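You operate a simulated robot arm through the tools that you are given. There is no shell and no other tool.

You are at the controls of a simulated robot arm. One attempt, no reset.

## Task
Put things in order on the table top. At the end: the clear salt jar stands where the grey carton stood; the grey carton stands where the red glass stood; the red glass stands where the orange scoop stood; the orange scoop is in the silver yellow-handled pot; whatever was shut is shut again. Leave all else as you found it, and nothing knocked over.

The check looks at the end state, three seconds after you hand in, the way a careful person would. Anything else that was tipped, shoved, dropped, spilled or broken makes it a failure.

## Robot
A 5-joint arm with a two-finger parallel gripper, fixed in place. Base frame: the origin is at the foot of the arm, x ahead of it, y to its left, z up; the work surface is at about z = 0. Lengths are in m, angles in rad, forces in N, time in s.
With the tool pointing down near the work surface it reaches from about 0.26 to 0.68 m from the base axis. Its first joint turns from -1.152 to 1.152 rad. The tool tilts only in the upright plane through the base axis and itself; it spins freely about its own axis. Payload 2.9 kg.
The TCP is the grasp point between the finger pads, 0.03 m short of the fingertips. In the tool frame z runs along the fingers and y along their closing line. The gripper opens to 0.11 m. The fingers are 0.02 m wide and 0.01 m thick; the gripper's body (0.048 by 0.112 m) begins 0.055 m behind the TCP.
Orientation is that of the tool frame in the base frame, as a unit quaternion [w, x, y, z]. With the fingers straight down and closing along the base's y, the tool's x points along the base's -x, its y along +y and its z along -z.

## Interface
- The arm moves only by the tool move_arm. Its argument "plan" is a list of rows, each a list of 3 entries, a list of its own where there are three numbers: the finger opening in m, from 0 to 0.11, then the shift along the tool's x, y, z in m, then the turn, a rotation vector about the tool's x, y, z in rad. In form: [[jaw, [tx, ty, tz], [rx, ry, rz]], ...]. A call has 1 to 20 rows; each row is the pose to reach, as a shift and turn from the pose commanded when the call began, along the tool's axes at that moment. A row lasts 0.2 s, in which the tool goes at most 0.05 m and 0.15 rad; a call with a longer step from one row to the next is refused whole, and so is a gripper value outside its range. A pose out of reach is approached as far as the arm can. The call stops where the force on the tool passes 40 N (or 10 N more than at its start, if that is more) or the arm is blocked; 0.2 s more then pass. Each finger travels about 0.108 m/s and halts on what it meets, pressing with about 33 N; the grip force reading is that of the motor and also rises with nothing between the fingers. The clock runs only during rows and for 0.2 s after the last one: add rows that repeat a pose to give the fingers time. The reply holds the time, the measured pose of the TCP, the force on the tool along the base axes, the opening and the grip force, in the units named above and with some noise, with the torque about the TCP (base axes, N m) and any sound that the robot's microphone picked up.
- Cameras (640 x 400 px; columns grow to the right, rows downward): "scene" is fixed at [0.042, -0.4583, 0.6085]; the picture's right is [0.71, -0.71, 0.00], its down [-0.39, -0.39, -0.84] and it looks along [0.59, 0.59, -0.55] (base axes); focal length 258 px, centre (320, 200). "wrist" rides on the gripper at [0.072, 0.017, -0.103] in the tool frame; the picture's right is [-0.23, 0.97, 0.00], its down [-0.76, -0.18, -0.62] and it looks along [-0.61, -0.14, 0.78] (tool axes); focal length 222 px, centre (320, 200). There is no depth. A picture from a camera that has moved, and an enlarged one, comes with that camera's place and axes in the base frame and with its lens.
- capture(camera): a new picture of that camera. No time passes.
- enlarge(camera, box): a new picture of the part [left, top, right, bottom] of that camera's present view, enlarged. No time passes.
- finish_job(): hands the job in; it is judged then, once.

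Places have to be worked out from the pictures, the camera data and where the tool is seen. Open the gripper and draw the arm clear of the work before you hand the job in, unless the task says otherwise.

The tools are called as a command line: name --argument value ..., lists and objects as JSON in quotes. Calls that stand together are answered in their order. move_arm: Moves the arm, as the interface text tells. Its arguments: {"type":"object","properties":{"plan":{"type":"array","items":{"type":"array"}}},"required":["plan"]} The other tools are called the same way: capture (camera) takes a picture; enlarge (camera, box) takes an enlarged picture of a part of a camera's view; finish_job () hands the job in.

At the start:

```text
clock: 0.0
eef_pos: [0.3088, 0.2353, 0.4212]
orientation: [0.0, 0.0, 1.0, 0.0]
force: [0.0, 0.1, -0.7]
moment: [0.01, 0.02, -0.03]
opening: 0.1099
gripper_force: 0.1
```

scene: 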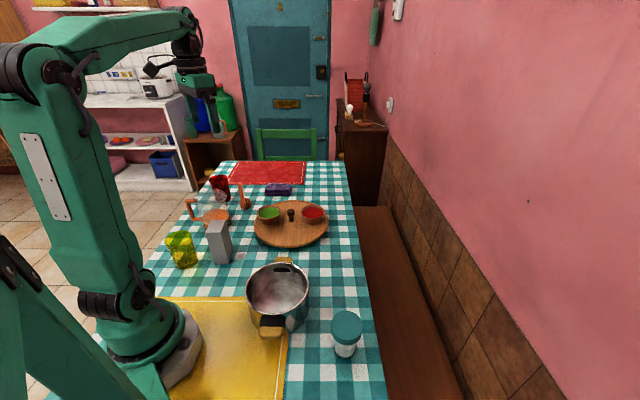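
wrist: 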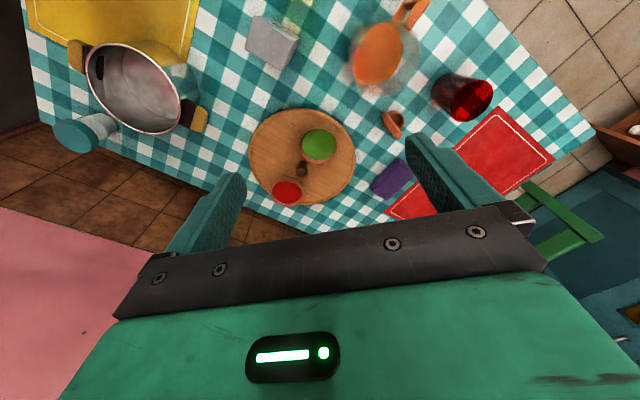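

I start with closer looks at the table to identify the objects and where they stand.

enlarge --camera "scene" --box '[140, 150, 360, 290]'

enlarge --camera "scene" --box '[220, 240, 400, 370]'

enlarge --camera "wrist" --box '[220, 0, 560, 220]'

enlarge --camera "wrist" --box '[20, 0, 260, 160]'

```text
2.86 times, centred on (250, 220) of scene
camera zoom: at [0.042, -0.4583, 0.6085], right [0.71, -0.71, 0.0], down [-0.39, -0.39, -0.84], along [0.59, 0.59, -0.55], focal length 738 px, centre (520, 143)
```

zoom: 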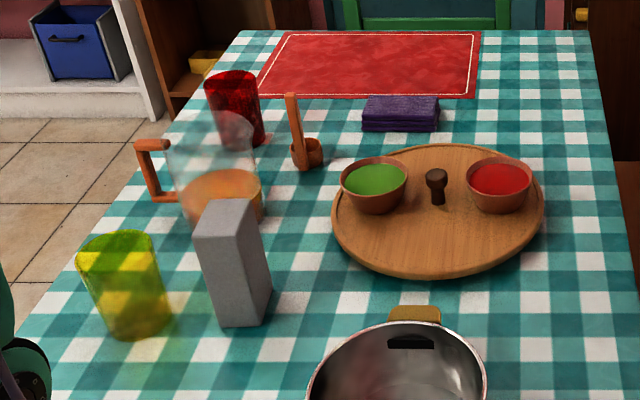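

```text
3.08 times, centred on (310, 305) of scene
camera zoom: at [0.042, -0.4583, 0.6085], right [0.71, -0.71, 0.0], down [-0.39, -0.39, -0.84], along [0.59, 0.59, -0.55], focal length 795 px, centre (351, -123)
```

zoom: 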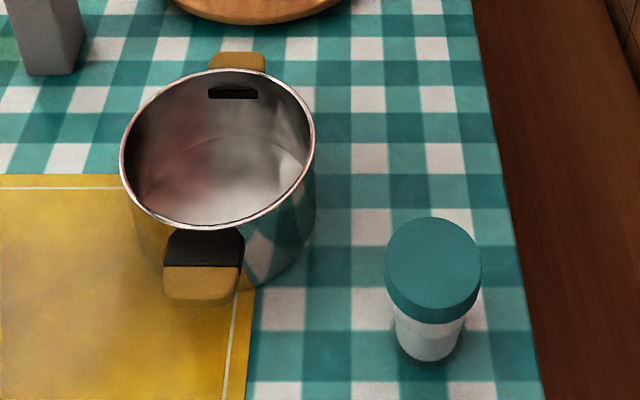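

```text
1.82 times, centred on (390, 110) of wrist
camera zoom: at [0.2361, 0.2514, 0.5229], right [0.23, 0.97, 0.0], down [0.76, -0.18, 0.62], along [0.61, -0.14, -0.78], focal length 404 px, centre (193, 364)
```

zoom: 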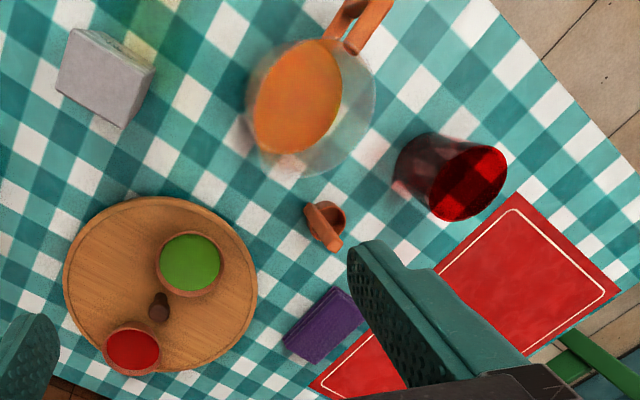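

```text
2.50 times, centred on (140, 80) of wrist
camera zoom: at [0.2361, 0.2514, 0.5229], right [0.23, 0.97, 0.0], down [0.76, -0.18, 0.62], along [0.61, -0.14, -0.78], focal length 555 px, centre (770, 500)
```

zoom: 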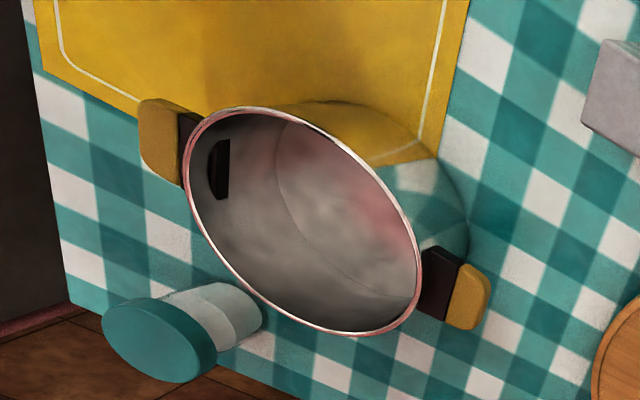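

The jar, carton, glass and scoop form a chain (scoop → pot, glass → scoop spot, carton → glass spot, jar → carton spot). I enlarge each piece further to fix its footprint before moving.

enlarge --camera "scene" --box '[180, 160, 260, 210]'

enlarge --camera "scene" --box '[160, 210, 256, 270]'

enlarge --camera "wrist" --box '[360, 60, 520, 160]'

enlarge --camera "wrist" --box '[230, 0, 390, 100]'

```text
8.00 times, centred on (220, 185) of scene
camera zoom: at [0.042, -0.4583, 0.6085], right [0.71, -0.71, 0.0], down [-0.39, -0.39, -0.84], along [0.59, 0.59, -0.55], focal length 2067 px, centre (1120, 320)
```

zoom: 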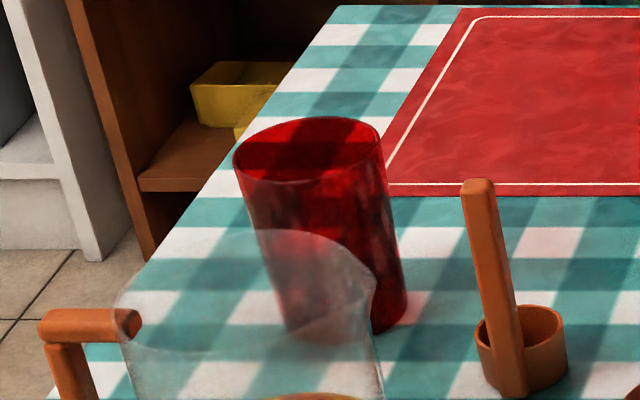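

```text
6.67 times, centred on (208, 240) of scene
camera zoom: at [0.042, -0.4583, 0.6085], right [0.71, -0.71, 0.0], down [-0.39, -0.39, -0.84], along [0.59, 0.59, -0.55], focal length 1723 px, centre (1067, -67)
```

zoom: 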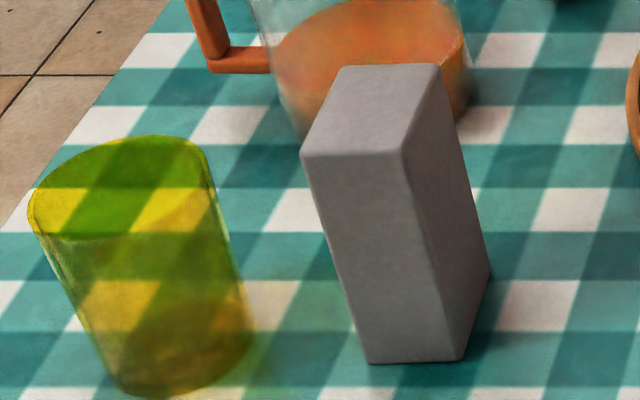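

```text
4.00 times, centred on (440, 110) of wrist
camera zoom: at [0.2361, 0.2514, 0.5229], right [0.23, 0.97, 0.0], down [0.76, -0.18, 0.62], along [0.61, -0.14, -0.78], focal length 888 px, centre (-160, 560)
```

zoom: 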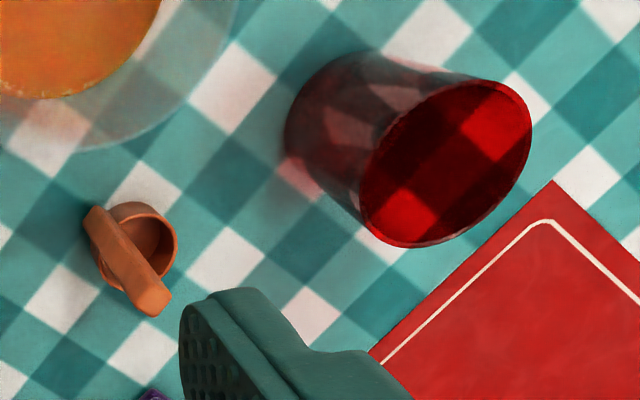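

```text
4.00 times, centred on (310, 50) of wrist
camera zoom: at [0.2361, 0.2514, 0.5229], right [0.23, 0.97, 0.0], down [0.76, -0.18, 0.62], along [0.61, -0.14, -0.78], focal length 888 px, centre (360, 800)
```

zoom: 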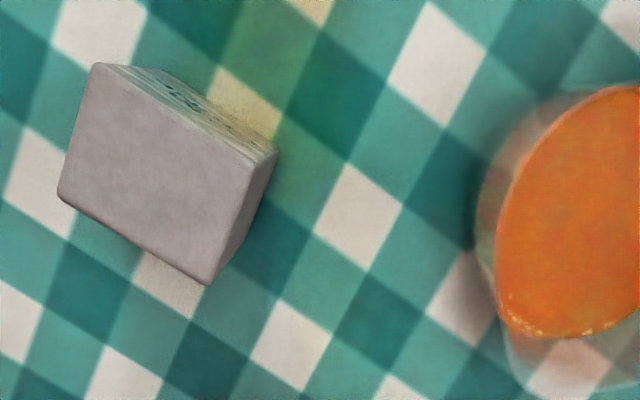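

The handle of the scoop stands upright at about (0.43, 0.365), top near z 0.12, with the bowl centre at about (0.44, 0.376). I move the hand, still high, towards it for a closer look.

move_arm --plan '[[0.11, [-0.02, 0.021, 0.028], [0, 0, 0]], [0.11, [-0.04, 0.042, 0.056], [0, 0, 0]], [0.11, [-0.06, 0.063, 0.084], [0, 0, 0]], [0.11, [-0.08, 0.084, 0.112], [0, 0, 0]], [0.11, [-0.1, 0.105, 0.14], [0, 0, 0]], [0.11, [-0.1, 0.105, 0.14], [0, 0, 0]]]'

capture --camera "wrist"

capture --camera "scene"

```text
clock: 1.4
eef_pos: [0.4096, 0.3399, 0.2786]
orientation: [0.001, 0.001, 1.0, 0.0]
force: [0.7, 0.3, -0.4]
moment: [0.01, -0.01, -0.02]
opening: 0.1102
gripper_force: 0.0
```

```text
taken
camera wrist: at [0.3377, 0.3565, 0.3828], right [0.23, 0.97, 0.0], down [0.76, -0.18, 0.62], along [0.61, -0.14, -0.78], focal length 222 px, centre (320, 200)
```

wrist: 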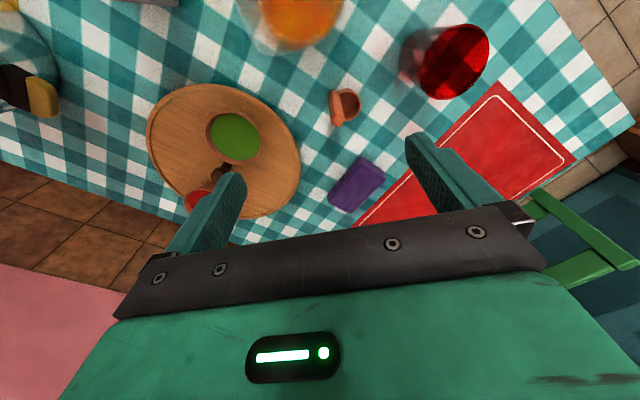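

```text
taken
```

scene: 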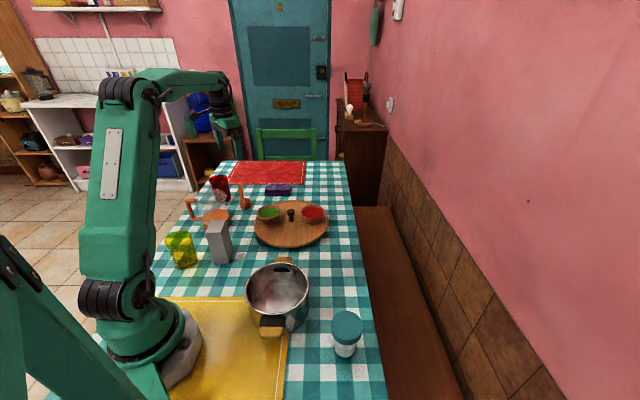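

The hand is now above the scoop region. I enlarge the wrist view on the scoop, the glass and the pitcher to triangulate.

enlarge --camera "wrist" --box '[300, 60, 396, 120]'

enlarge --camera "wrist" --box '[380, 0, 508, 80]'

enlarge --camera "wrist" --box '[220, 0, 380, 100]'

```text
6.67 times, centred on (348, 90) of wrist
camera zoom: at [0.3377, 0.3565, 0.3828], right [0.23, 0.97, 0.0], down [0.76, -0.18, 0.62], along [0.61, -0.14, -0.78], focal length 1481 px, centre (133, 933)
```

zoom: 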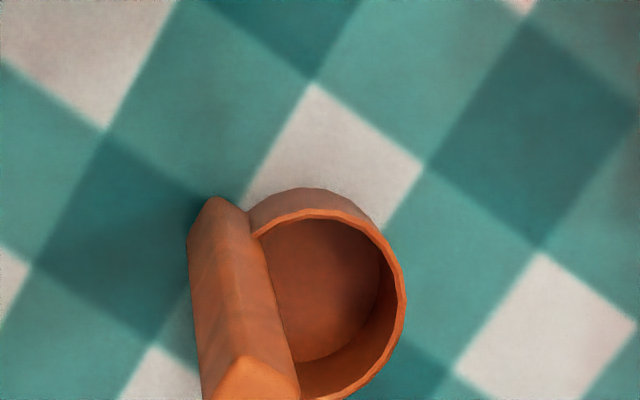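

```text
5.00 times, centred on (444, 40) of wrist
camera zoom: at [0.3377, 0.3565, 0.3828], right [0.23, 0.97, 0.0], down [0.76, -0.18, 0.62], along [0.61, -0.14, -0.78], focal length 1111 px, centre (-300, 1000)
```

zoom: 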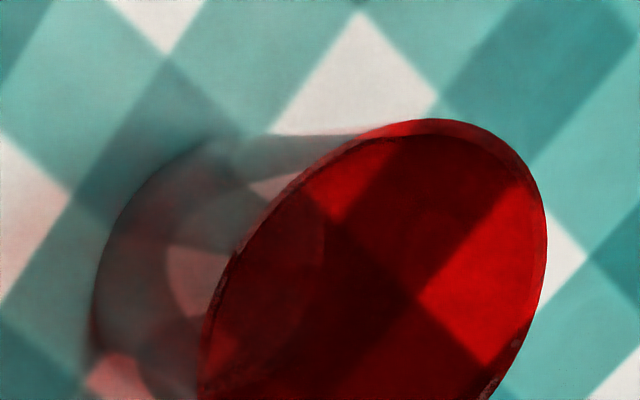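

```text
4.00 times, centred on (300, 50) of wrist
camera zoom: at [0.3377, 0.3565, 0.3828], right [0.23, 0.97, 0.0], down [0.76, -0.18, 0.62], along [0.61, -0.14, -0.78], focal length 888 px, centre (400, 800)
```

zoom: 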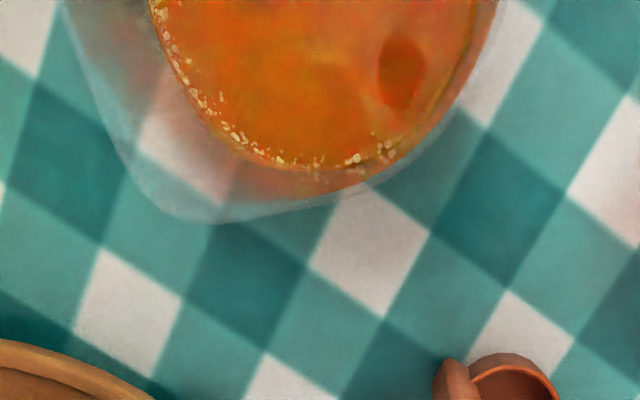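

The bowl rim centre works out at about (0.442, 0.377), matching the scene estimate. I look at the top of the handle and the lower part of the glass region.

enlarge --camera "wrist" --box '[312, 80, 376, 120]'

enlarge --camera "wrist" --box '[388, 20, 516, 100]'

enlarge --camera "scene" --box '[224, 176, 264, 216]'

```text
10.00 times, centred on (344, 100) of wrist
camera zoom: at [0.3377, 0.3565, 0.3828], right [0.23, 0.97, 0.0], down [0.76, -0.18, 0.62], along [0.61, -0.14, -0.78], focal length 2221 px, centre (80, 1200)
```

zoom: 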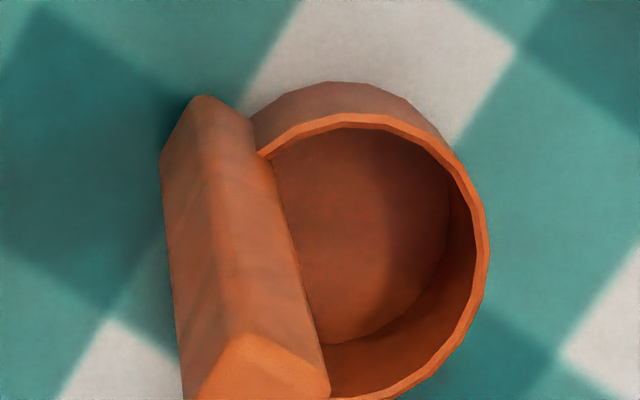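

```text
5.00 times, centred on (452, 60) of wrist
camera zoom: at [0.3377, 0.3565, 0.3828], right [0.23, 0.97, 0.0], down [0.76, -0.18, 0.62], along [0.61, -0.14, -0.78], focal length 1111 px, centre (-340, 900)
```

zoom: 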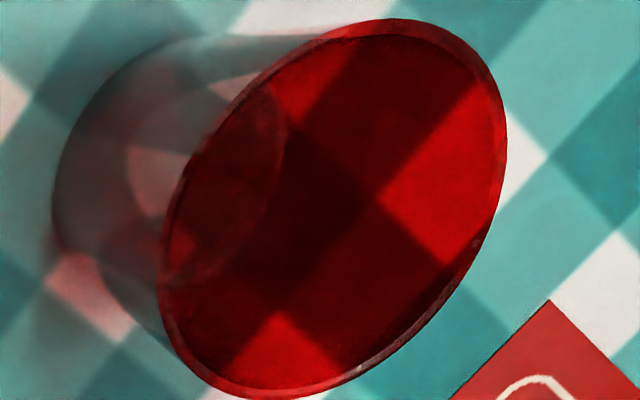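

```text
10.00 times, centred on (244, 196) of scene
camera zoom: at [0.042, -0.4583, 0.6085], right [0.71, -0.71, 0.0], down [-0.39, -0.39, -0.84], along [0.59, 0.59, -0.55], focal length 2584 px, centre (1080, 240)
```

zoom: 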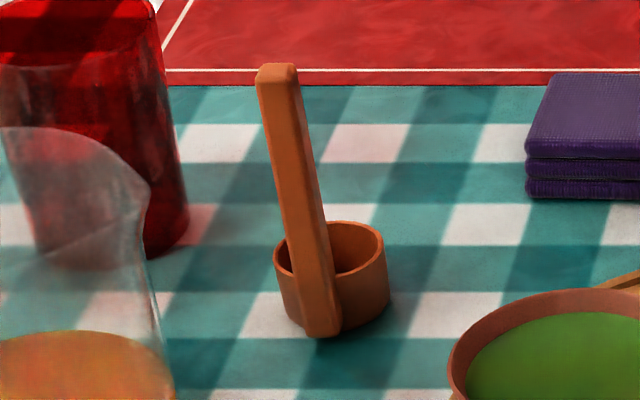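

The handle is a roughly 12 mm square stick with faces at ±45°, on the base-facing side of the bowl. I spin the tool so it closes along the 135° line and go above the handle, keeping the fingertips over its top.

move_arm --plan '[[0.11, [-0.004, 0.004, 0.016], [0, 0, -0.131]], [0.11, [-0.008, 0.008, 0.032], [0, 0, -0.262]], [0.11, [-0.012, 0.012, 0.048], [0, 0, -0.393]], [0.09, [-0.016, 0.016, 0.064], [0, 0, -0.524]], [0.07, [-0.02, 0.02, 0.08], [0, 0, -0.655]], [0.06, [-0.021, 0.021, 0.095], [0, 0, -0.785]], [0.06, [-0.021, 0.021, 0.095], [0, 0, -0.785]]]'

capture --camera "wrist"

enlarge --camera "scene" --box '[180, 110, 300, 220]'

```text
clock: 3.0
eef_pos: [0.4298, 0.3614, 0.1847]
orientation: [0.0, -0.383, 0.924, 0.0]
force: [0.3, 0.4, -0.2]
moment: [0.0, -0.01, 0.02]
opening: 0.0598
gripper_force: 0.1
```

```text
taken
camera wrist: at [0.3667, 0.3216, 0.2885], right [-0.53, 0.85, 0.0], down [0.66, 0.41, 0.62], along [0.53, 0.33, -0.78], focal length 222 px, centre (320, 200)
```

wrist: 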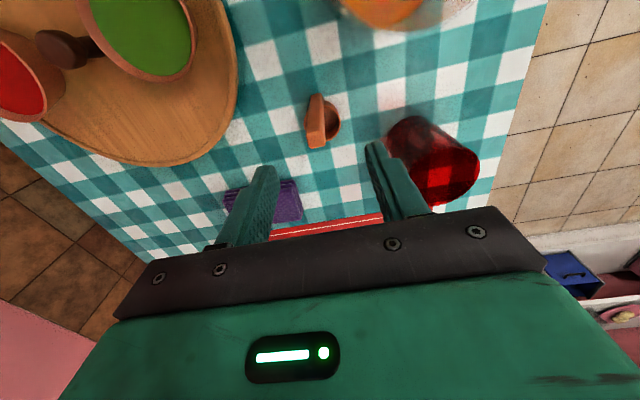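

```text
3.64 times, centred on (240, 165) of scene
camera zoom: at [0.042, -0.4583, 0.6085], right [0.71, -0.71, 0.0], down [-0.39, -0.39, -0.84], along [0.59, 0.59, -0.55], focal length 940 px, centre (611, 327)
```

zoom: 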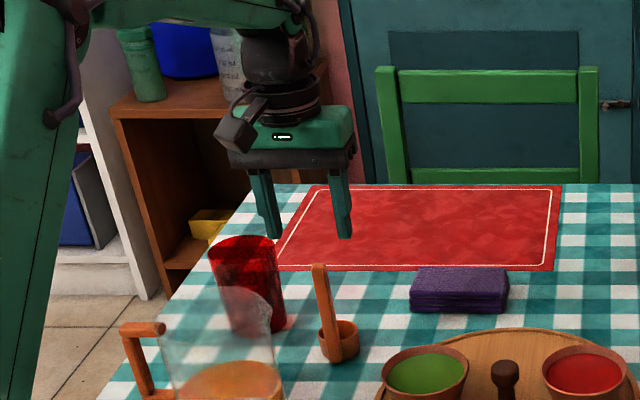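

I check the handle top under the fingers at higher magnification.

enlarge --camera "wrist" --box '[288, 85, 368, 155]'

```text
5.71 times, centred on (328, 120) of wrist
camera zoom: at [0.3667, 0.3216, 0.2885], right [-0.53, 0.85, 0.0], down [0.66, 0.41, 0.62], along [0.53, 0.33, -0.78], focal length 1269 px, centre (274, 657)
```

zoom: 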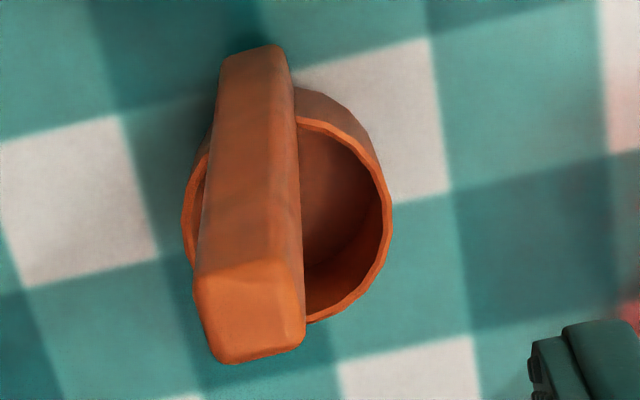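

The handle centre lies at about (0.430, 0.3575), some 3 mm off the finger midline. I correct that, go down to TCP z ≈ 0.085 (fingertips over the bowl rim) and close on the handle.

move_arm --plan '[[0.06, [0.0025, -0.003, 0.03], [0, 0, 0]], [0.06, [0.0025, -0.003, 0.06], [0, 0, 0]], [0.06, [0.0025, -0.003, 0.085], [0, 0, 0]], [0.06, [0.0025, -0.003, 0.1], [0, 0, 0]], [0.06, [0.0025, -0.003, 0.1], [0, 0, 0]]]'

capture --camera "wrist"

enlarge --camera "scene" --box '[180, 130, 300, 220]'

```text
clock: 4.2
eef_pos: [0.4309, 0.3566, 0.0848]
orientation: [0.0, -0.382, 0.924, 0.0]
force: [-0.5, -1.3, 0.3]
moment: [0.02, 0.0, 0.0]
opening: 0.06
gripper_force: 0.0
```

```text
taken
camera wrist: at [0.3668, 0.3168, 0.1881], right [-0.53, 0.85, 0.0], down [0.66, 0.41, 0.62], along [0.53, 0.33, -0.78], focal length 222 px, centre (320, 200)
```

wrist: 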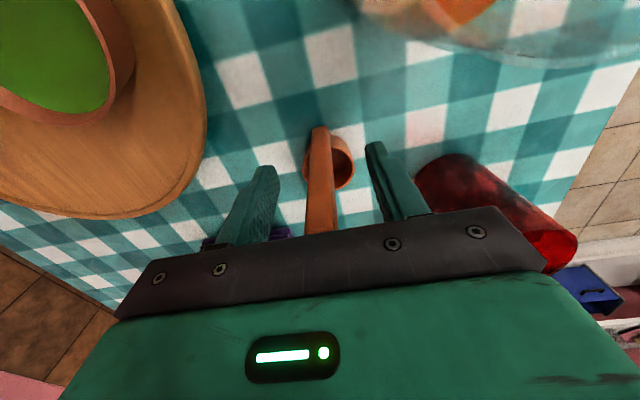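

```text
4.44 times, centred on (240, 175) of scene
camera zoom: at [0.042, -0.4583, 0.6085], right [0.71, -0.71, 0.0], down [-0.39, -0.39, -0.84], along [0.59, 0.59, -0.55], focal length 1148 px, centre (676, 311)
```

zoom: 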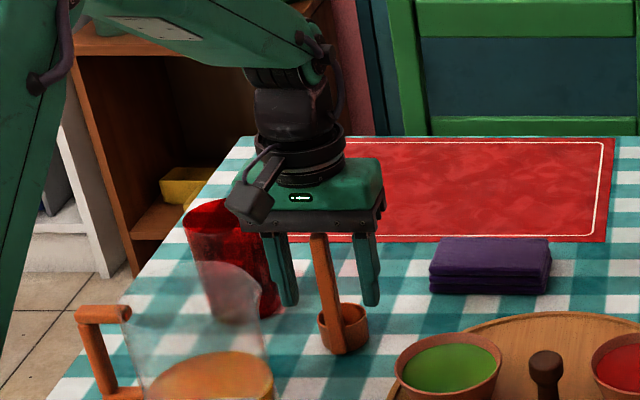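

The handle sits midway between the fingers, so I close and hold, then read the opening.

move_arm --plan '[[0.03, [0, 0, 0], [0, 0, 0]], [0.0, [0, 0, 0], [0, 0, 0]], [0.0, [0, 0, 0], [0, 0, 0]], [0.0, [0, 0, 0], [0, 0, 0]]]'

capture --camera "wrist"

enlarge --camera "scene" --box '[180, 130, 300, 220]'

```text
clock: 5.2
eef_pos: [0.4308, 0.3574, 0.086]
orientation: [-0.001, -0.383, 0.924, 0.0]
force: [0.0, 0.6, -0.7]
moment: [-0.04, 0.02, -0.03]
opening: 0.0133
gripper_force: 32.7
```

```text
taken
camera wrist: at [0.3669, 0.3168, 0.1884], right [-0.53, 0.85, 0.0], down [0.66, 0.41, 0.62], along [0.53, 0.33, -0.78], focal length 222 px, centre (320, 200)
```

wrist: 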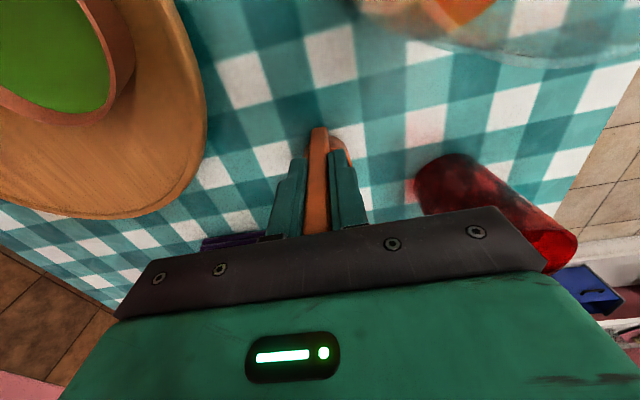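

```text
4.44 times, centred on (240, 175) of scene
camera zoom: at [0.042, -0.4583, 0.6085], right [0.71, -0.71, 0.0], down [-0.39, -0.39, -0.84], along [0.59, 0.59, -0.55], focal length 1148 px, centre (676, 311)
```

zoom: 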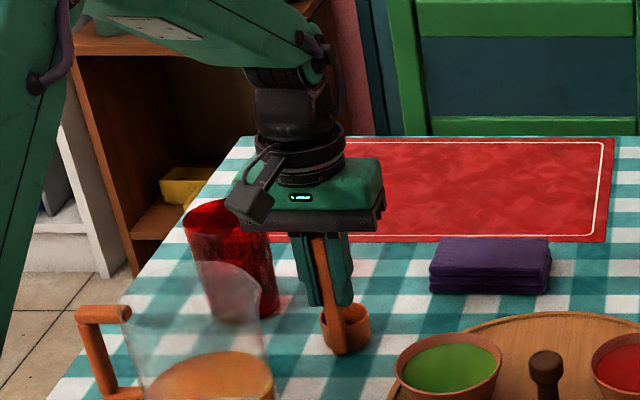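

The grip holds at 13 mm opening. I lift the scoop straight up by 0.2 m.

move_arm --plan '[[0.0, [0, 0, -0.02], [0, 0, 0]], [0.0, [0, 0, -0.06], [0, 0, 0]], [0.0, [0, 0, -0.1], [0, 0, 0]], [0.0, [0, 0, -0.15], [0, 0, 0]], [0.0, [0, 0, -0.19], [0, 0, 0]], [0.0, [0, 0, -0.21], [0, 0, 0]]]'

enlarge --camera "scene" --box '[180, 90, 300, 220]'

capture --camera "wrist"

```text
clock: 6.6
eef_pos: [0.4315, 0.3575, 0.2956]
orientation: [0.0, -0.383, 0.924, 0.0]
force: [-0.1, 0.4, 0.0]
moment: [0.03, 0.01, 0.01]
opening: 0.0132
gripper_force: 32.9
```

```text
3.08 times, centred on (240, 155) of scene
camera zoom: at [0.042, -0.4583, 0.6085], right [0.71, -0.71, 0.0], down [-0.39, -0.39, -0.84], along [0.59, 0.59, -0.55], focal length 795 px, centre (566, 338)
```

zoom: 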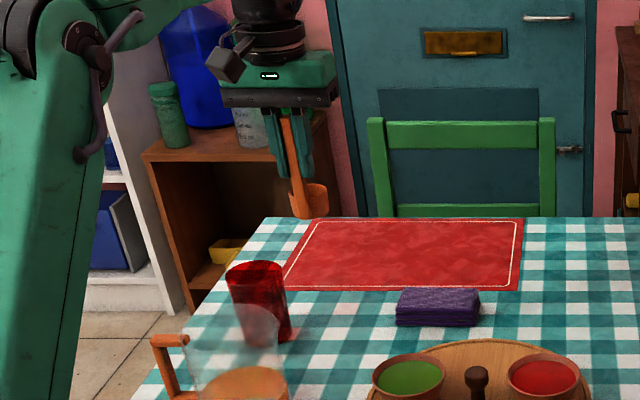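

```text
taken
camera wrist: at [0.3675, 0.3179, 0.3988], right [-0.53, 0.85, 0.0], down [0.66, 0.41, 0.62], along [0.53, 0.33, -0.78], focal length 222 px, centre (320, 200)
```

wrist: 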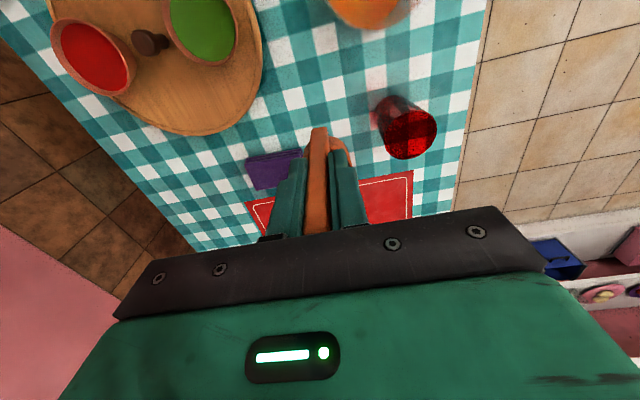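

The scoop hangs straight in the grip. I carry it high towards the pot at about (0.25, -0.10).

move_arm --plan '[[0.0, [0.0382, -0.0174, 0], [0, 0, 0]], [0.0, [0.0763, -0.0347, 0], [0, 0, 0]], [0.0, [0.1145, -0.0521, 0], [0, 0, 0]], [0.0, [0.1526, -0.0694, 0], [0, 0, 0]], [0.0, [0.1908, -0.0868, 0], [0, 0, 0]], [0.0, [0.2289, -0.1041, 0], [0, 0, 0]], [0.0, [0.2671, -0.1215, 0], [0, 0, 0]], [0.0, [0.3052, -0.1388, 0], [0, 0, 0]], [0.0, [0.3434, -0.1562, 0], [0, 0, 0]], [0.0, [0.3815, -0.1735, 0], [0, 0, 0]], [0.0, [0.4197, -0.1909, 0], [0, 0, 0]], [0.0, [0.4578, -0.2082, 0], [0, 0, 0]], [0.0, [0.4578, -0.2082, 0], [0, 0, 0]]]'

capture --camera "scene"

capture --camera "wrist"

```text
clock: 9.4
eef_pos: [0.255, -0.1166, 0.2944]
orientation: [0.0, -0.383, 0.924, 0.0]
force: [0.2, 0.5, 0.8]
moment: [0.0, 0.03, 0.0]
opening: 0.0131
gripper_force: 32.9
```

```text
taken
```

scene: 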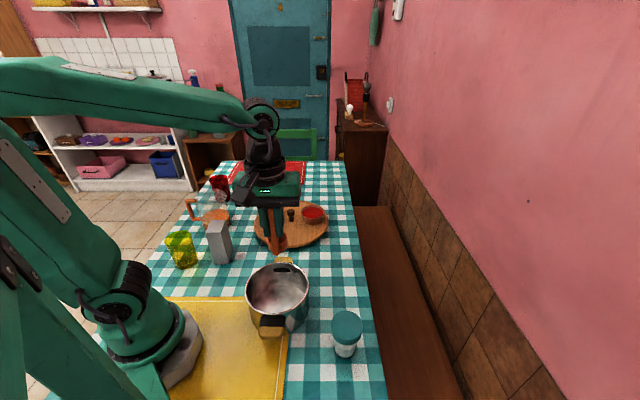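

```text
taken
camera wrist: at [0.192, -0.1561, 0.3976], right [-0.53, 0.85, 0.0], down [0.66, 0.41, 0.62], along [0.53, 0.33, -0.78], focal length 222 px, centre (320, 200)
```

wrist: 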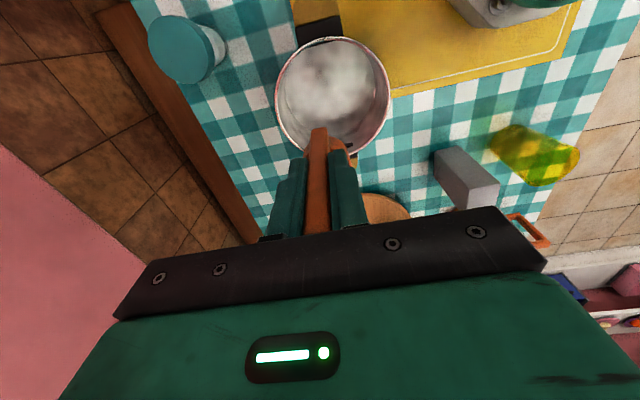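

The pot rim centre comes out at about (0.250, -0.098) with radius 0.077, and the scoop bowl hangs about 17 mm from that centre. I lower it inside until the scoop base is some 2 cm above the expected pot floor.

move_arm --plan '[[0.0, [0.002, 0.003, 0.03], [0, 0, 0]], [0.0, [0.004, 0.006, 0.07], [0, 0, 0]], [0.0, [0.004, 0.006, 0.11], [0, 0, 0]], [0.0, [0.004, 0.006, 0.145], [0, 0, 0]], [0.0, [0.004, 0.006, 0.17], [0, 0, 0]], [0.0, [0.004, 0.006, 0.184], [0, 0, 0]], [0.0, [0.004, 0.006, 0.184], [0, 0, 0]]]'

enlarge --camera "scene" --box '[200, 190, 360, 350]'

capture --camera "wrist"

```text
clock: 11.0
eef_pos: [0.2465, -0.1122, 0.1084]
orientation: [0.0, -0.382, 0.924, 0.0]
force: [0.1, 0.6, -0.7]
moment: [0.03, 0.01, -0.01]
opening: 0.0131
gripper_force: 33.3
```

```text
2.50 times, centred on (280, 270) of scene
camera zoom: at [0.042, -0.4583, 0.6085], right [0.71, -0.71, 0.0], down [-0.39, -0.39, -0.84], along [0.59, 0.59, -0.55], focal length 646 px, centre (420, 25)
```

zoom: 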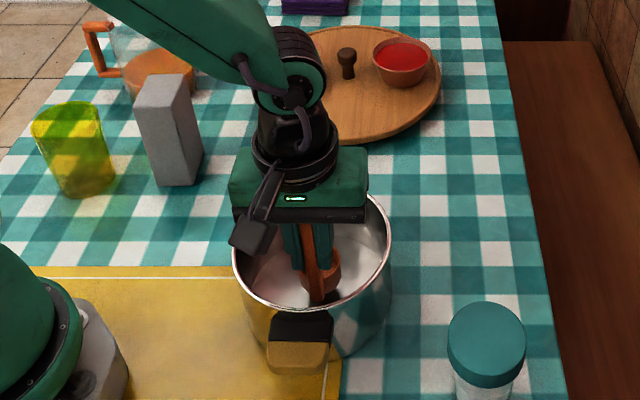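

```text
taken
camera wrist: at [0.182, -0.1517, 0.2129], right [-0.53, 0.85, 0.0], down [0.66, 0.41, 0.62], along [0.53, 0.33, -0.78], focal length 222 px, centre (320, 200)
```

wrist: 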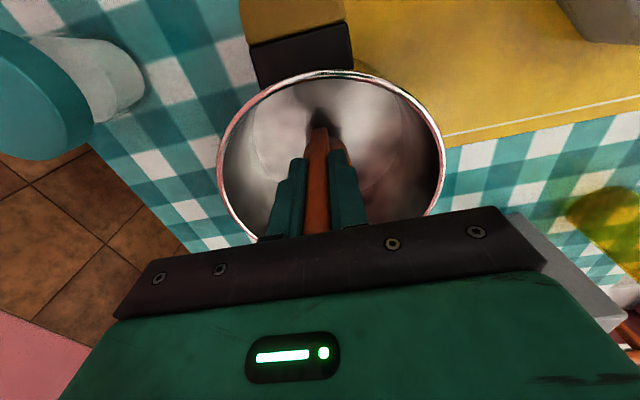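

The scoop is inside the pot, well clear of the walls. I lower gently in small steps while watching for contact force.

move_arm --plan '[[0.0, [0, 0, 0.004], [0, 0, 0]], [0.0, [0, 0, 0.008], [0, 0, 0]], [0.0, [0, 0, 0.011], [0, 0, 0]], [0.0, [0, 0, 0.013], [0, 0, 0]]]'

```text
clock: 12.0
eef_pos: [0.2468, -0.1134, 0.0979]
orientation: [0.0, -0.383, 0.924, 0.0]
force: [-0.3, -0.4, 0.1]
moment: [-0.01, 0.04, 0.03]
opening: 0.0134
gripper_force: 32.8
```

No contact yet at z 0.098; I keep lowering in millimetre steps.

move_arm --plan '[[0.0, [0, 0, 0.0015], [0, 0, 0]], [0.0, [0, 0, 0.003], [0, 0, 0]], [0.0, [0, 0, 0.0045], [0, 0, 0]]]'

enlarge --camera "scene" --box '[240, 230, 320, 320]'

```text
clock: 12.8
eef_pos: [0.2461, -0.113, 0.0937]
orientation: [0.0, -0.383, 0.924, 0.0]
force: [-0.3, 0.0, -0.8]
moment: [0.01, 0.0, 0.0]
opening: 0.0131
gripper_force: 33.0
```

```text
4.44 times, centred on (280, 275) of scene
camera zoom: at [0.042, -0.4583, 0.6085], right [0.71, -0.71, 0.0], down [-0.39, -0.39, -0.84], along [0.59, 0.59, -0.55], focal length 1148 px, centre (498, -133)
```

zoom: 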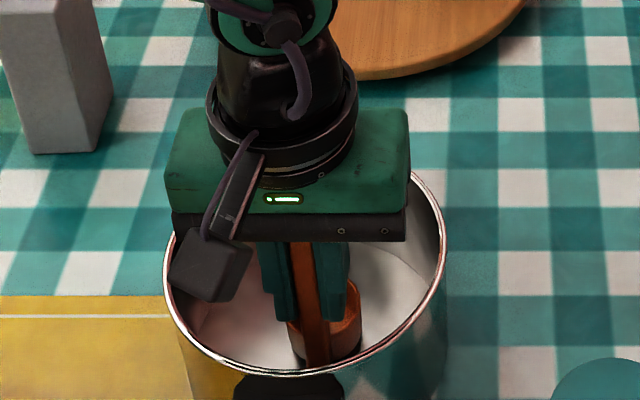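

Still no contact at 0.0937; I continue in 1 mm steps.

move_arm --plan '[[0.0, [0, 0, 0.001], [0, 0, 0]], [0.0, [0, 0, 0.002], [0, 0, 0]], [0.0, [0, 0, 0.003], [0, 0, 0]]]'

```text
clock: 13.6
eef_pos: [0.2464, -0.1113, 0.0904]
orientation: [0.0, -0.383, 0.924, -0.001]
force: [0.2, -0.2, 0.0]
moment: [-0.02, -0.02, -0.01]
opening: 0.0133
gripper_force: 32.2
```

move_arm --plan '[[0.0, [0, 0, 0.001], [0, 0, 0]], [0.0, [0, 0, 0.002], [0, 0, 0]]]'

```text
clock: 14.2
eef_pos: [0.2469, -0.1131, 0.0884]
orientation: [0.0, -0.383, 0.924, -0.002]
force: [-5.0, 2.6, 24.7]
moment: [0.53, 0.09, 0.08]
opening: 0.0134
gripper_force: 32.6
```

The scoop now rests on the pot floor (24.7 N up). I ease off by 1 mm and open the fingers a little.

move_arm --plan '[[0.0, [0, 0, -0.001], [0, 0, 0]], [0.0, [0, 0, -0.001], [0, 0, 0]], [0.02, [0, 0, -0.001], [0, 0, 0]], [0.035, [0, 0, -0.001], [0, 0, 0]], [0.04, [0, 0, -0.001], [0, 0, 0]]]'

capture --camera "wrist"

enlarge --camera "scene" --box '[240, 230, 320, 320]'

```text
clock: 15.4
eef_pos: [0.2465, -0.1128, 0.0897]
orientation: [0.0, -0.383, 0.924, 0.0]
force: [0.8, -0.7, 1.7]
moment: [0.01, 0.0, 0.03]
opening: 0.0403
gripper_force: 0.0
```

```text
taken
camera wrist: at [0.1829, -0.1522, 0.1928], right [-0.53, 0.85, 0.0], down [0.66, 0.41, 0.62], along [0.53, 0.33, -0.78], focal length 222 px, centre (320, 200)
```

wrist: 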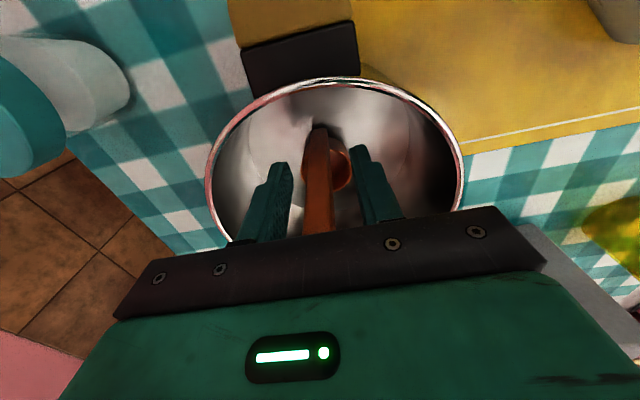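

```text
4.44 times, centred on (280, 275) of scene
camera zoom: at [0.042, -0.4583, 0.6085], right [0.71, -0.71, 0.0], down [-0.39, -0.39, -0.84], along [0.59, 0.59, -0.55], focal length 1148 px, centre (498, -133)
```

zoom: 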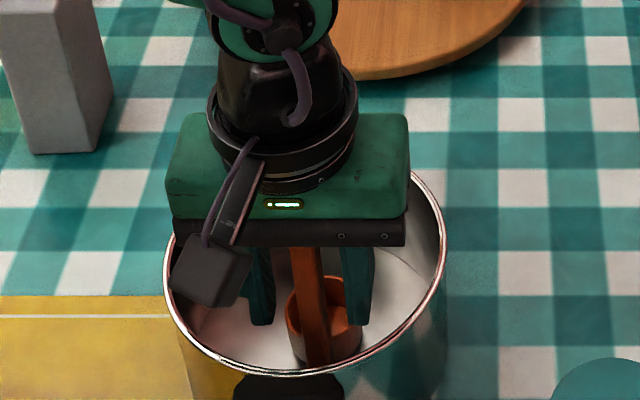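

The scoop stands free inside the pot. I draw the hand straight up.

move_arm --plan '[[0.04, [0, 0, -0.02], [0, 0, 0]], [0.04, [0, 0, -0.06], [0, 0, 0]], [0.04, [0, 0, -0.1], [0, 0, 0]], [0.04, [0, 0, -0.15], [0, 0, 0]], [0.04, [0, 0, -0.2], [0, 0, 0]], [0.04, [0, 0, -0.2], [0, 0, 0]]]'

capture --camera "wrist"

capture --camera "scene"

```text
clock: 16.8
eef_pos: [0.2431, -0.111, 0.2915]
orientation: [0.001, -0.383, 0.924, 0.0]
force: [0.0, 0.2, -0.3]
moment: [-0.02, 0.04, -0.03]
opening: 0.0401
gripper_force: 0.0
```

```text
taken
camera wrist: at [0.1801, -0.1509, 0.3944], right [-0.53, 0.85, 0.0], down [0.66, 0.41, 0.62], along [0.53, 0.33, -0.78], focal length 222 px, centre (320, 200)
```

wrist: 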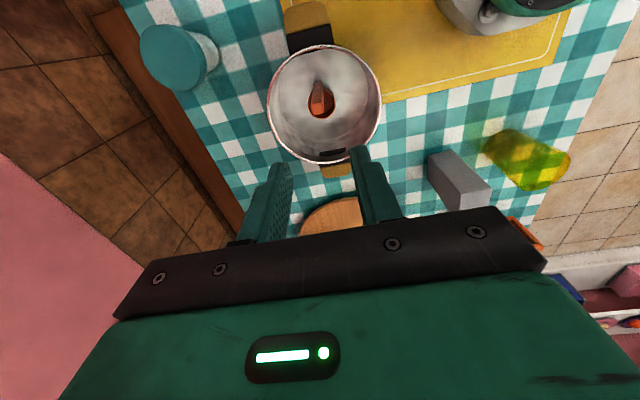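

```text
taken
```

scene: 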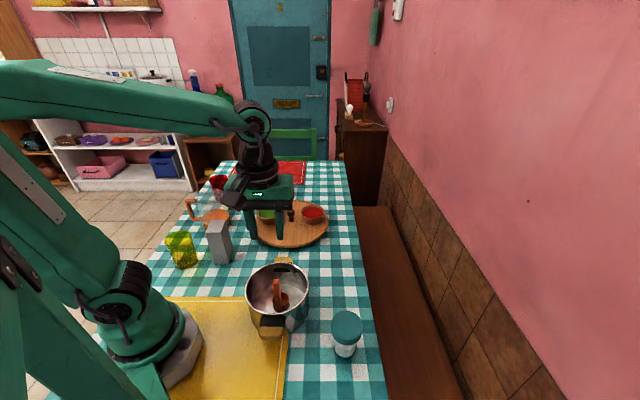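

The scoop is standing in the pot. From this viewpoint I take enlarged looks at the jar and the carton too.

enlarge --camera "wrist" --box '[130, 10, 242, 100]'

enlarge --camera "wrist" --box '[410, 110, 590, 222]'

enlarge --camera "scene" --box '[310, 290, 390, 370]'

```text
4.44 times, centred on (186, 55) of wrist
camera zoom: at [0.1801, -0.1509, 0.3944], right [-0.53, 0.85, 0.0], down [0.66, 0.41, 0.62], along [0.53, 0.33, -0.78], focal length 987 px, centre (916, 844)
```

zoom: 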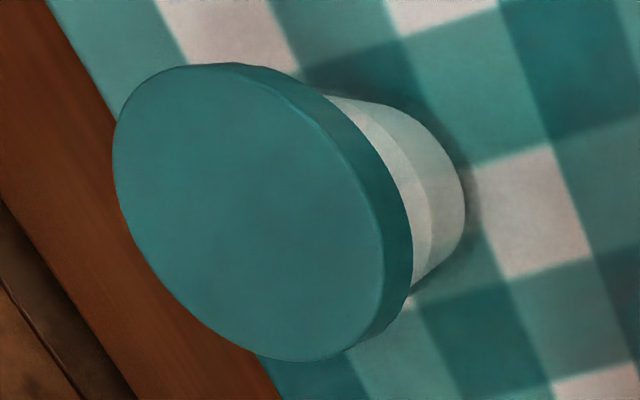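

```text
3.56 times, centred on (500, 166) of wrist
camera zoom: at [0.1801, -0.1509, 0.3944], right [-0.53, 0.85, 0.0], down [0.66, 0.41, 0.62], along [0.53, 0.33, -0.78], focal length 790 px, centre (-320, 321)
```

zoom: 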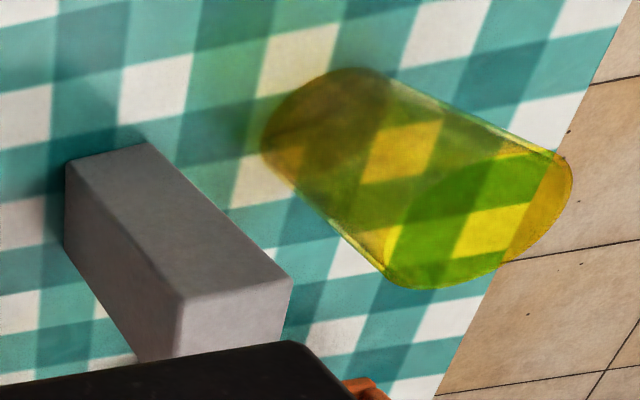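

```text
5.00 times, centred on (350, 330) of scene
camera zoom: at [0.042, -0.4583, 0.6085], right [0.71, -0.71, 0.0], down [-0.39, -0.39, -0.84], along [0.59, 0.59, -0.55], focal length 1292 px, centre (170, -450)
```

zoom: 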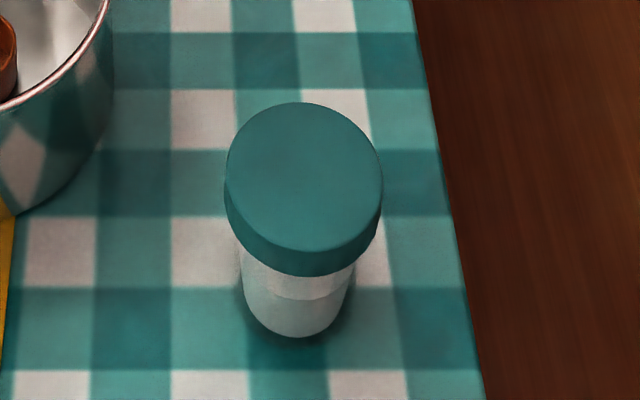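

Now the red glass at about (0.407, 0.494): I carry the open hand high over to it, stopping slightly short for a look.

move_arm --plan '[[0.04, [-0.0385, 0.0236, 0], [0, 0, 0]], [0.04, [-0.077, 0.0472, 0], [0, 0, 0]], [0.04, [-0.1155, 0.0708, 0], [0, 0, 0]], [0.04, [-0.154, 0.0944, 0], [0, 0, 0]], [0.06, [-0.1925, 0.118, 0], [0, 0, 0]], [0.08, [-0.231, 0.1416, 0], [0, 0, 0]], [0.1, [-0.2695, 0.1652, 0], [0, 0, 0]], [0.11, [-0.308, 0.1889, 0], [0, 0, 0]], [0.11, [-0.3466, 0.2125, 0], [0, 0, 0]], [0.11, [-0.3851, 0.2361, 0], [0, 0, 0]], [0.11, [-0.4236, 0.2597, 0], [0, 0, 0]], [0.11, [-0.4621, 0.2833, 0], [0, 0, 0]], [0.11, [-0.5006, 0.3069, 0], [0, 0, 0]], [0.11, [-0.5006, 0.3069, 0], [0, 0, 0]]]'

capture --camera "wrist"

capture --camera "scene"

```text
clock: 19.8
eef_pos: [0.3838, 0.4608, 0.2908]
orientation: [-0.001, -0.382, 0.924, 0.0]
force: [-0.2, 0.3, -0.7]
moment: [0.01, -0.02, 0.01]
opening: 0.1097
gripper_force: 0.1
```

```text
taken
camera wrist: at [0.3206, 0.4203, 0.3942], right [-0.53, 0.85, 0.0], down [0.67, 0.41, 0.62], along [0.53, 0.33, -0.78], focal length 222 px, centre (320, 200)
```

wrist: 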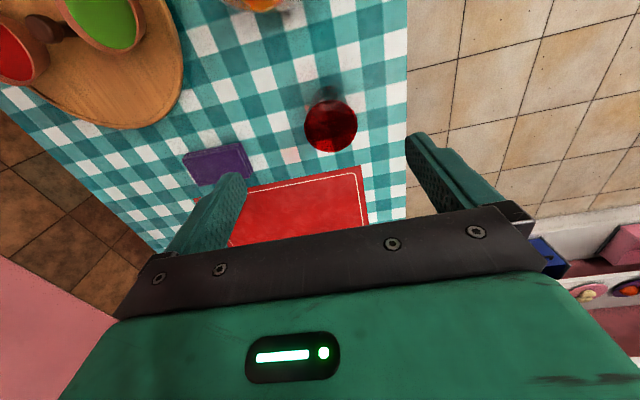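

```text
taken
```

scene: 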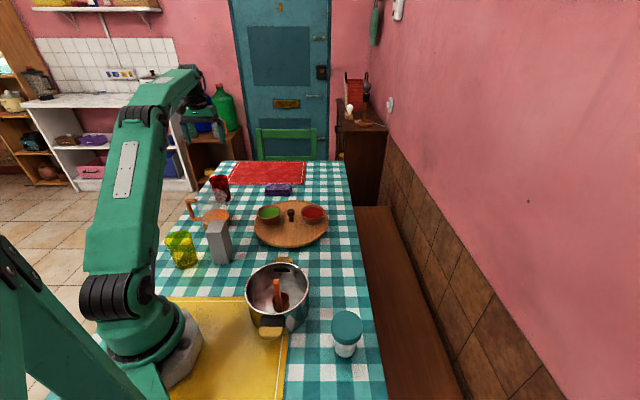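

I enlarge the wrist view of the glass to place its rim and base precisely.

enlarge --camera "wrist" --box '[280, 75, 380, 160]'

enlarge --camera "scene" --box '[190, 160, 250, 220]'

```text
4.71 times, centred on (330, 118) of wrist
camera zoom: at [0.3206, 0.4203, 0.3942], right [-0.53, 0.85, 0.0], down [0.67, 0.41, 0.62], along [0.53, 0.33, -0.78], focal length 1045 px, centre (273, 588)
```

zoom: 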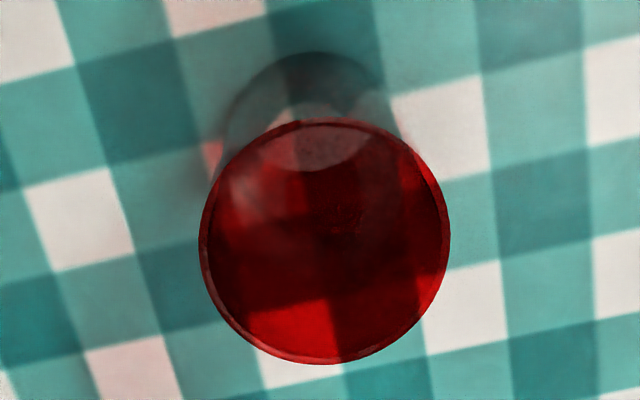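

```text
6.67 times, centred on (220, 190) of scene
camera zoom: at [0.042, -0.4583, 0.6085], right [0.71, -0.71, 0.0], down [-0.39, -0.39, -0.84], along [0.59, 0.59, -0.55], focal length 1723 px, centre (987, 267)
```

zoom: 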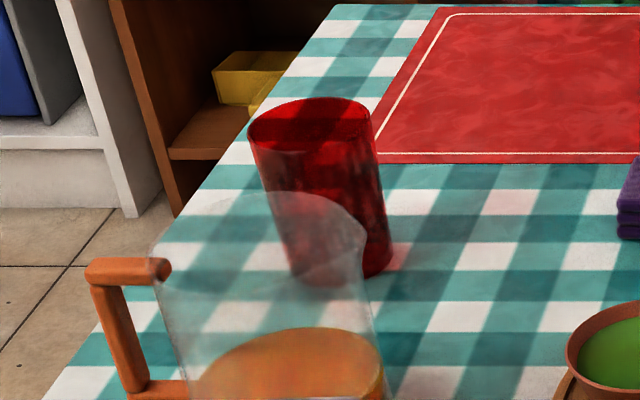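

The glass centre works out at (0.4075, 0.492), rim about 72 mm across, height about 0.1. I move over it and stop with the fingertips just above the rim to verify the alignment.

move_arm --plan '[[0.11, [-0.013, 0.002, 0.02], [0, 0, 0]], [0.11, [-0.026, 0.004, 0.05], [0, 0, 0]], [0.11, [-0.0388, 0.0053, 0.08], [0, 0, 0]], [0.11, [-0.0388, 0.0053, 0.115], [0, 0, 0]], [0.11, [-0.0388, 0.0053, 0.14], [0, 0, 0]], [0.11, [-0.0388, 0.0053, 0.14], [0, 0, 0]]]'

capture --camera "wrist"

enlarge --camera "scene" --box '[170, 110, 290, 220]'

```text
clock: 21.2
eef_pos: [0.4069, 0.491, 0.149]
orientation: [0.0, -0.383, 0.924, 0.0]
force: [0.5, 0.5, -0.1]
moment: [-0.01, -0.01, 0.0]
opening: 0.1101
gripper_force: 0.1
```

```text
taken
camera wrist: at [0.3436, 0.4505, 0.2525], right [-0.53, 0.85, 0.0], down [0.66, 0.41, 0.62], along [0.53, 0.33, -0.78], focal length 222 px, centre (320, 200)
```

wrist: 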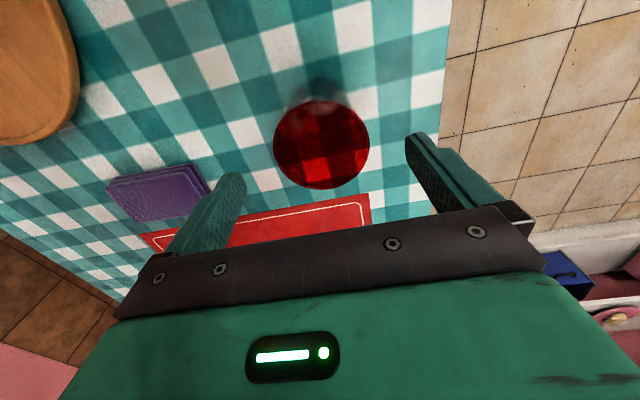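

```text
3.64 times, centred on (230, 165) of scene
camera zoom: at [0.042, -0.4583, 0.6085], right [0.71, -0.71, 0.0], down [-0.39, -0.39, -0.84], along [0.59, 0.59, -0.55], focal length 940 px, centre (647, 327)
```

zoom: 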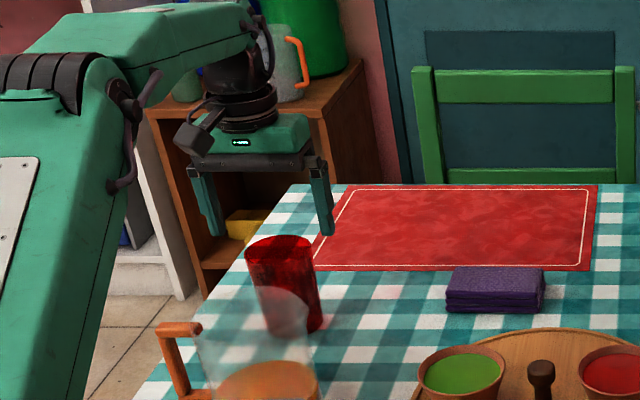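

The glass is centred between the fingers. I descend around it to TCP z ≈ 0.06.

move_arm --plan '[[0.11, [0, 0, 0.02], [0, 0, 0]], [0.11, [0, 0, 0.04], [0, 0, 0]], [0.11, [0, 0, 0.06], [0, 0, 0]], [0.11, [0, 0, 0.08], [0, 0, 0]], [0.11, [0, 0, 0.088], [0, 0, 0]], [0.11, [0, 0, 0.088], [0, 0, 0]]]'

capture --camera "wrist"

enlarge --camera "scene" --box '[170, 130, 290, 220]'

```text
clock: 22.6
eef_pos: [0.4069, 0.4896, 0.0632]
orientation: [0.0, -0.383, 0.924, 0.0]
force: [0.8, -0.4, 0.5]
moment: [0.02, 0.01, 0.0]
opening: 0.1099
gripper_force: 0.0
```

```text
taken
camera wrist: at [0.3441, 0.4509, 0.1652], right [-0.53, 0.85, 0.0], down [0.66, 0.41, 0.62], along [0.53, 0.33, -0.78], focal length 222 px, centre (320, 200)
```

wrist: 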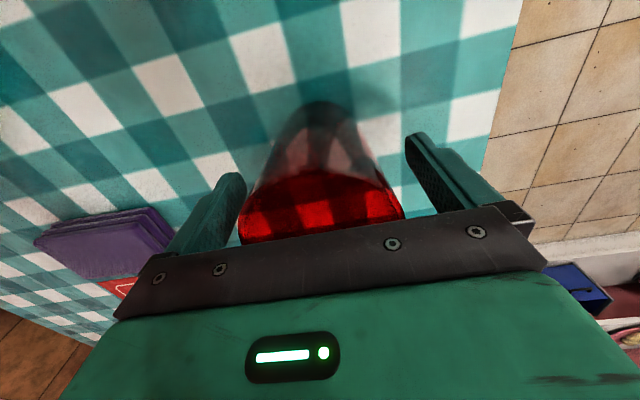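

```text
4.44 times, centred on (230, 175) of scene
camera zoom: at [0.042, -0.4583, 0.6085], right [0.71, -0.71, 0.0], down [-0.39, -0.39, -0.84], along [0.59, 0.59, -0.55], focal length 1148 px, centre (720, 311)
```

zoom: 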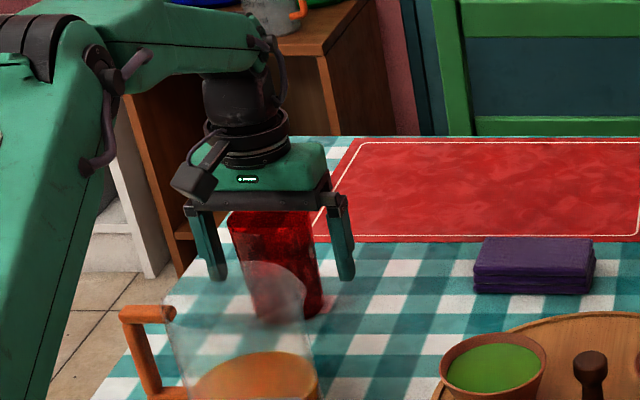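

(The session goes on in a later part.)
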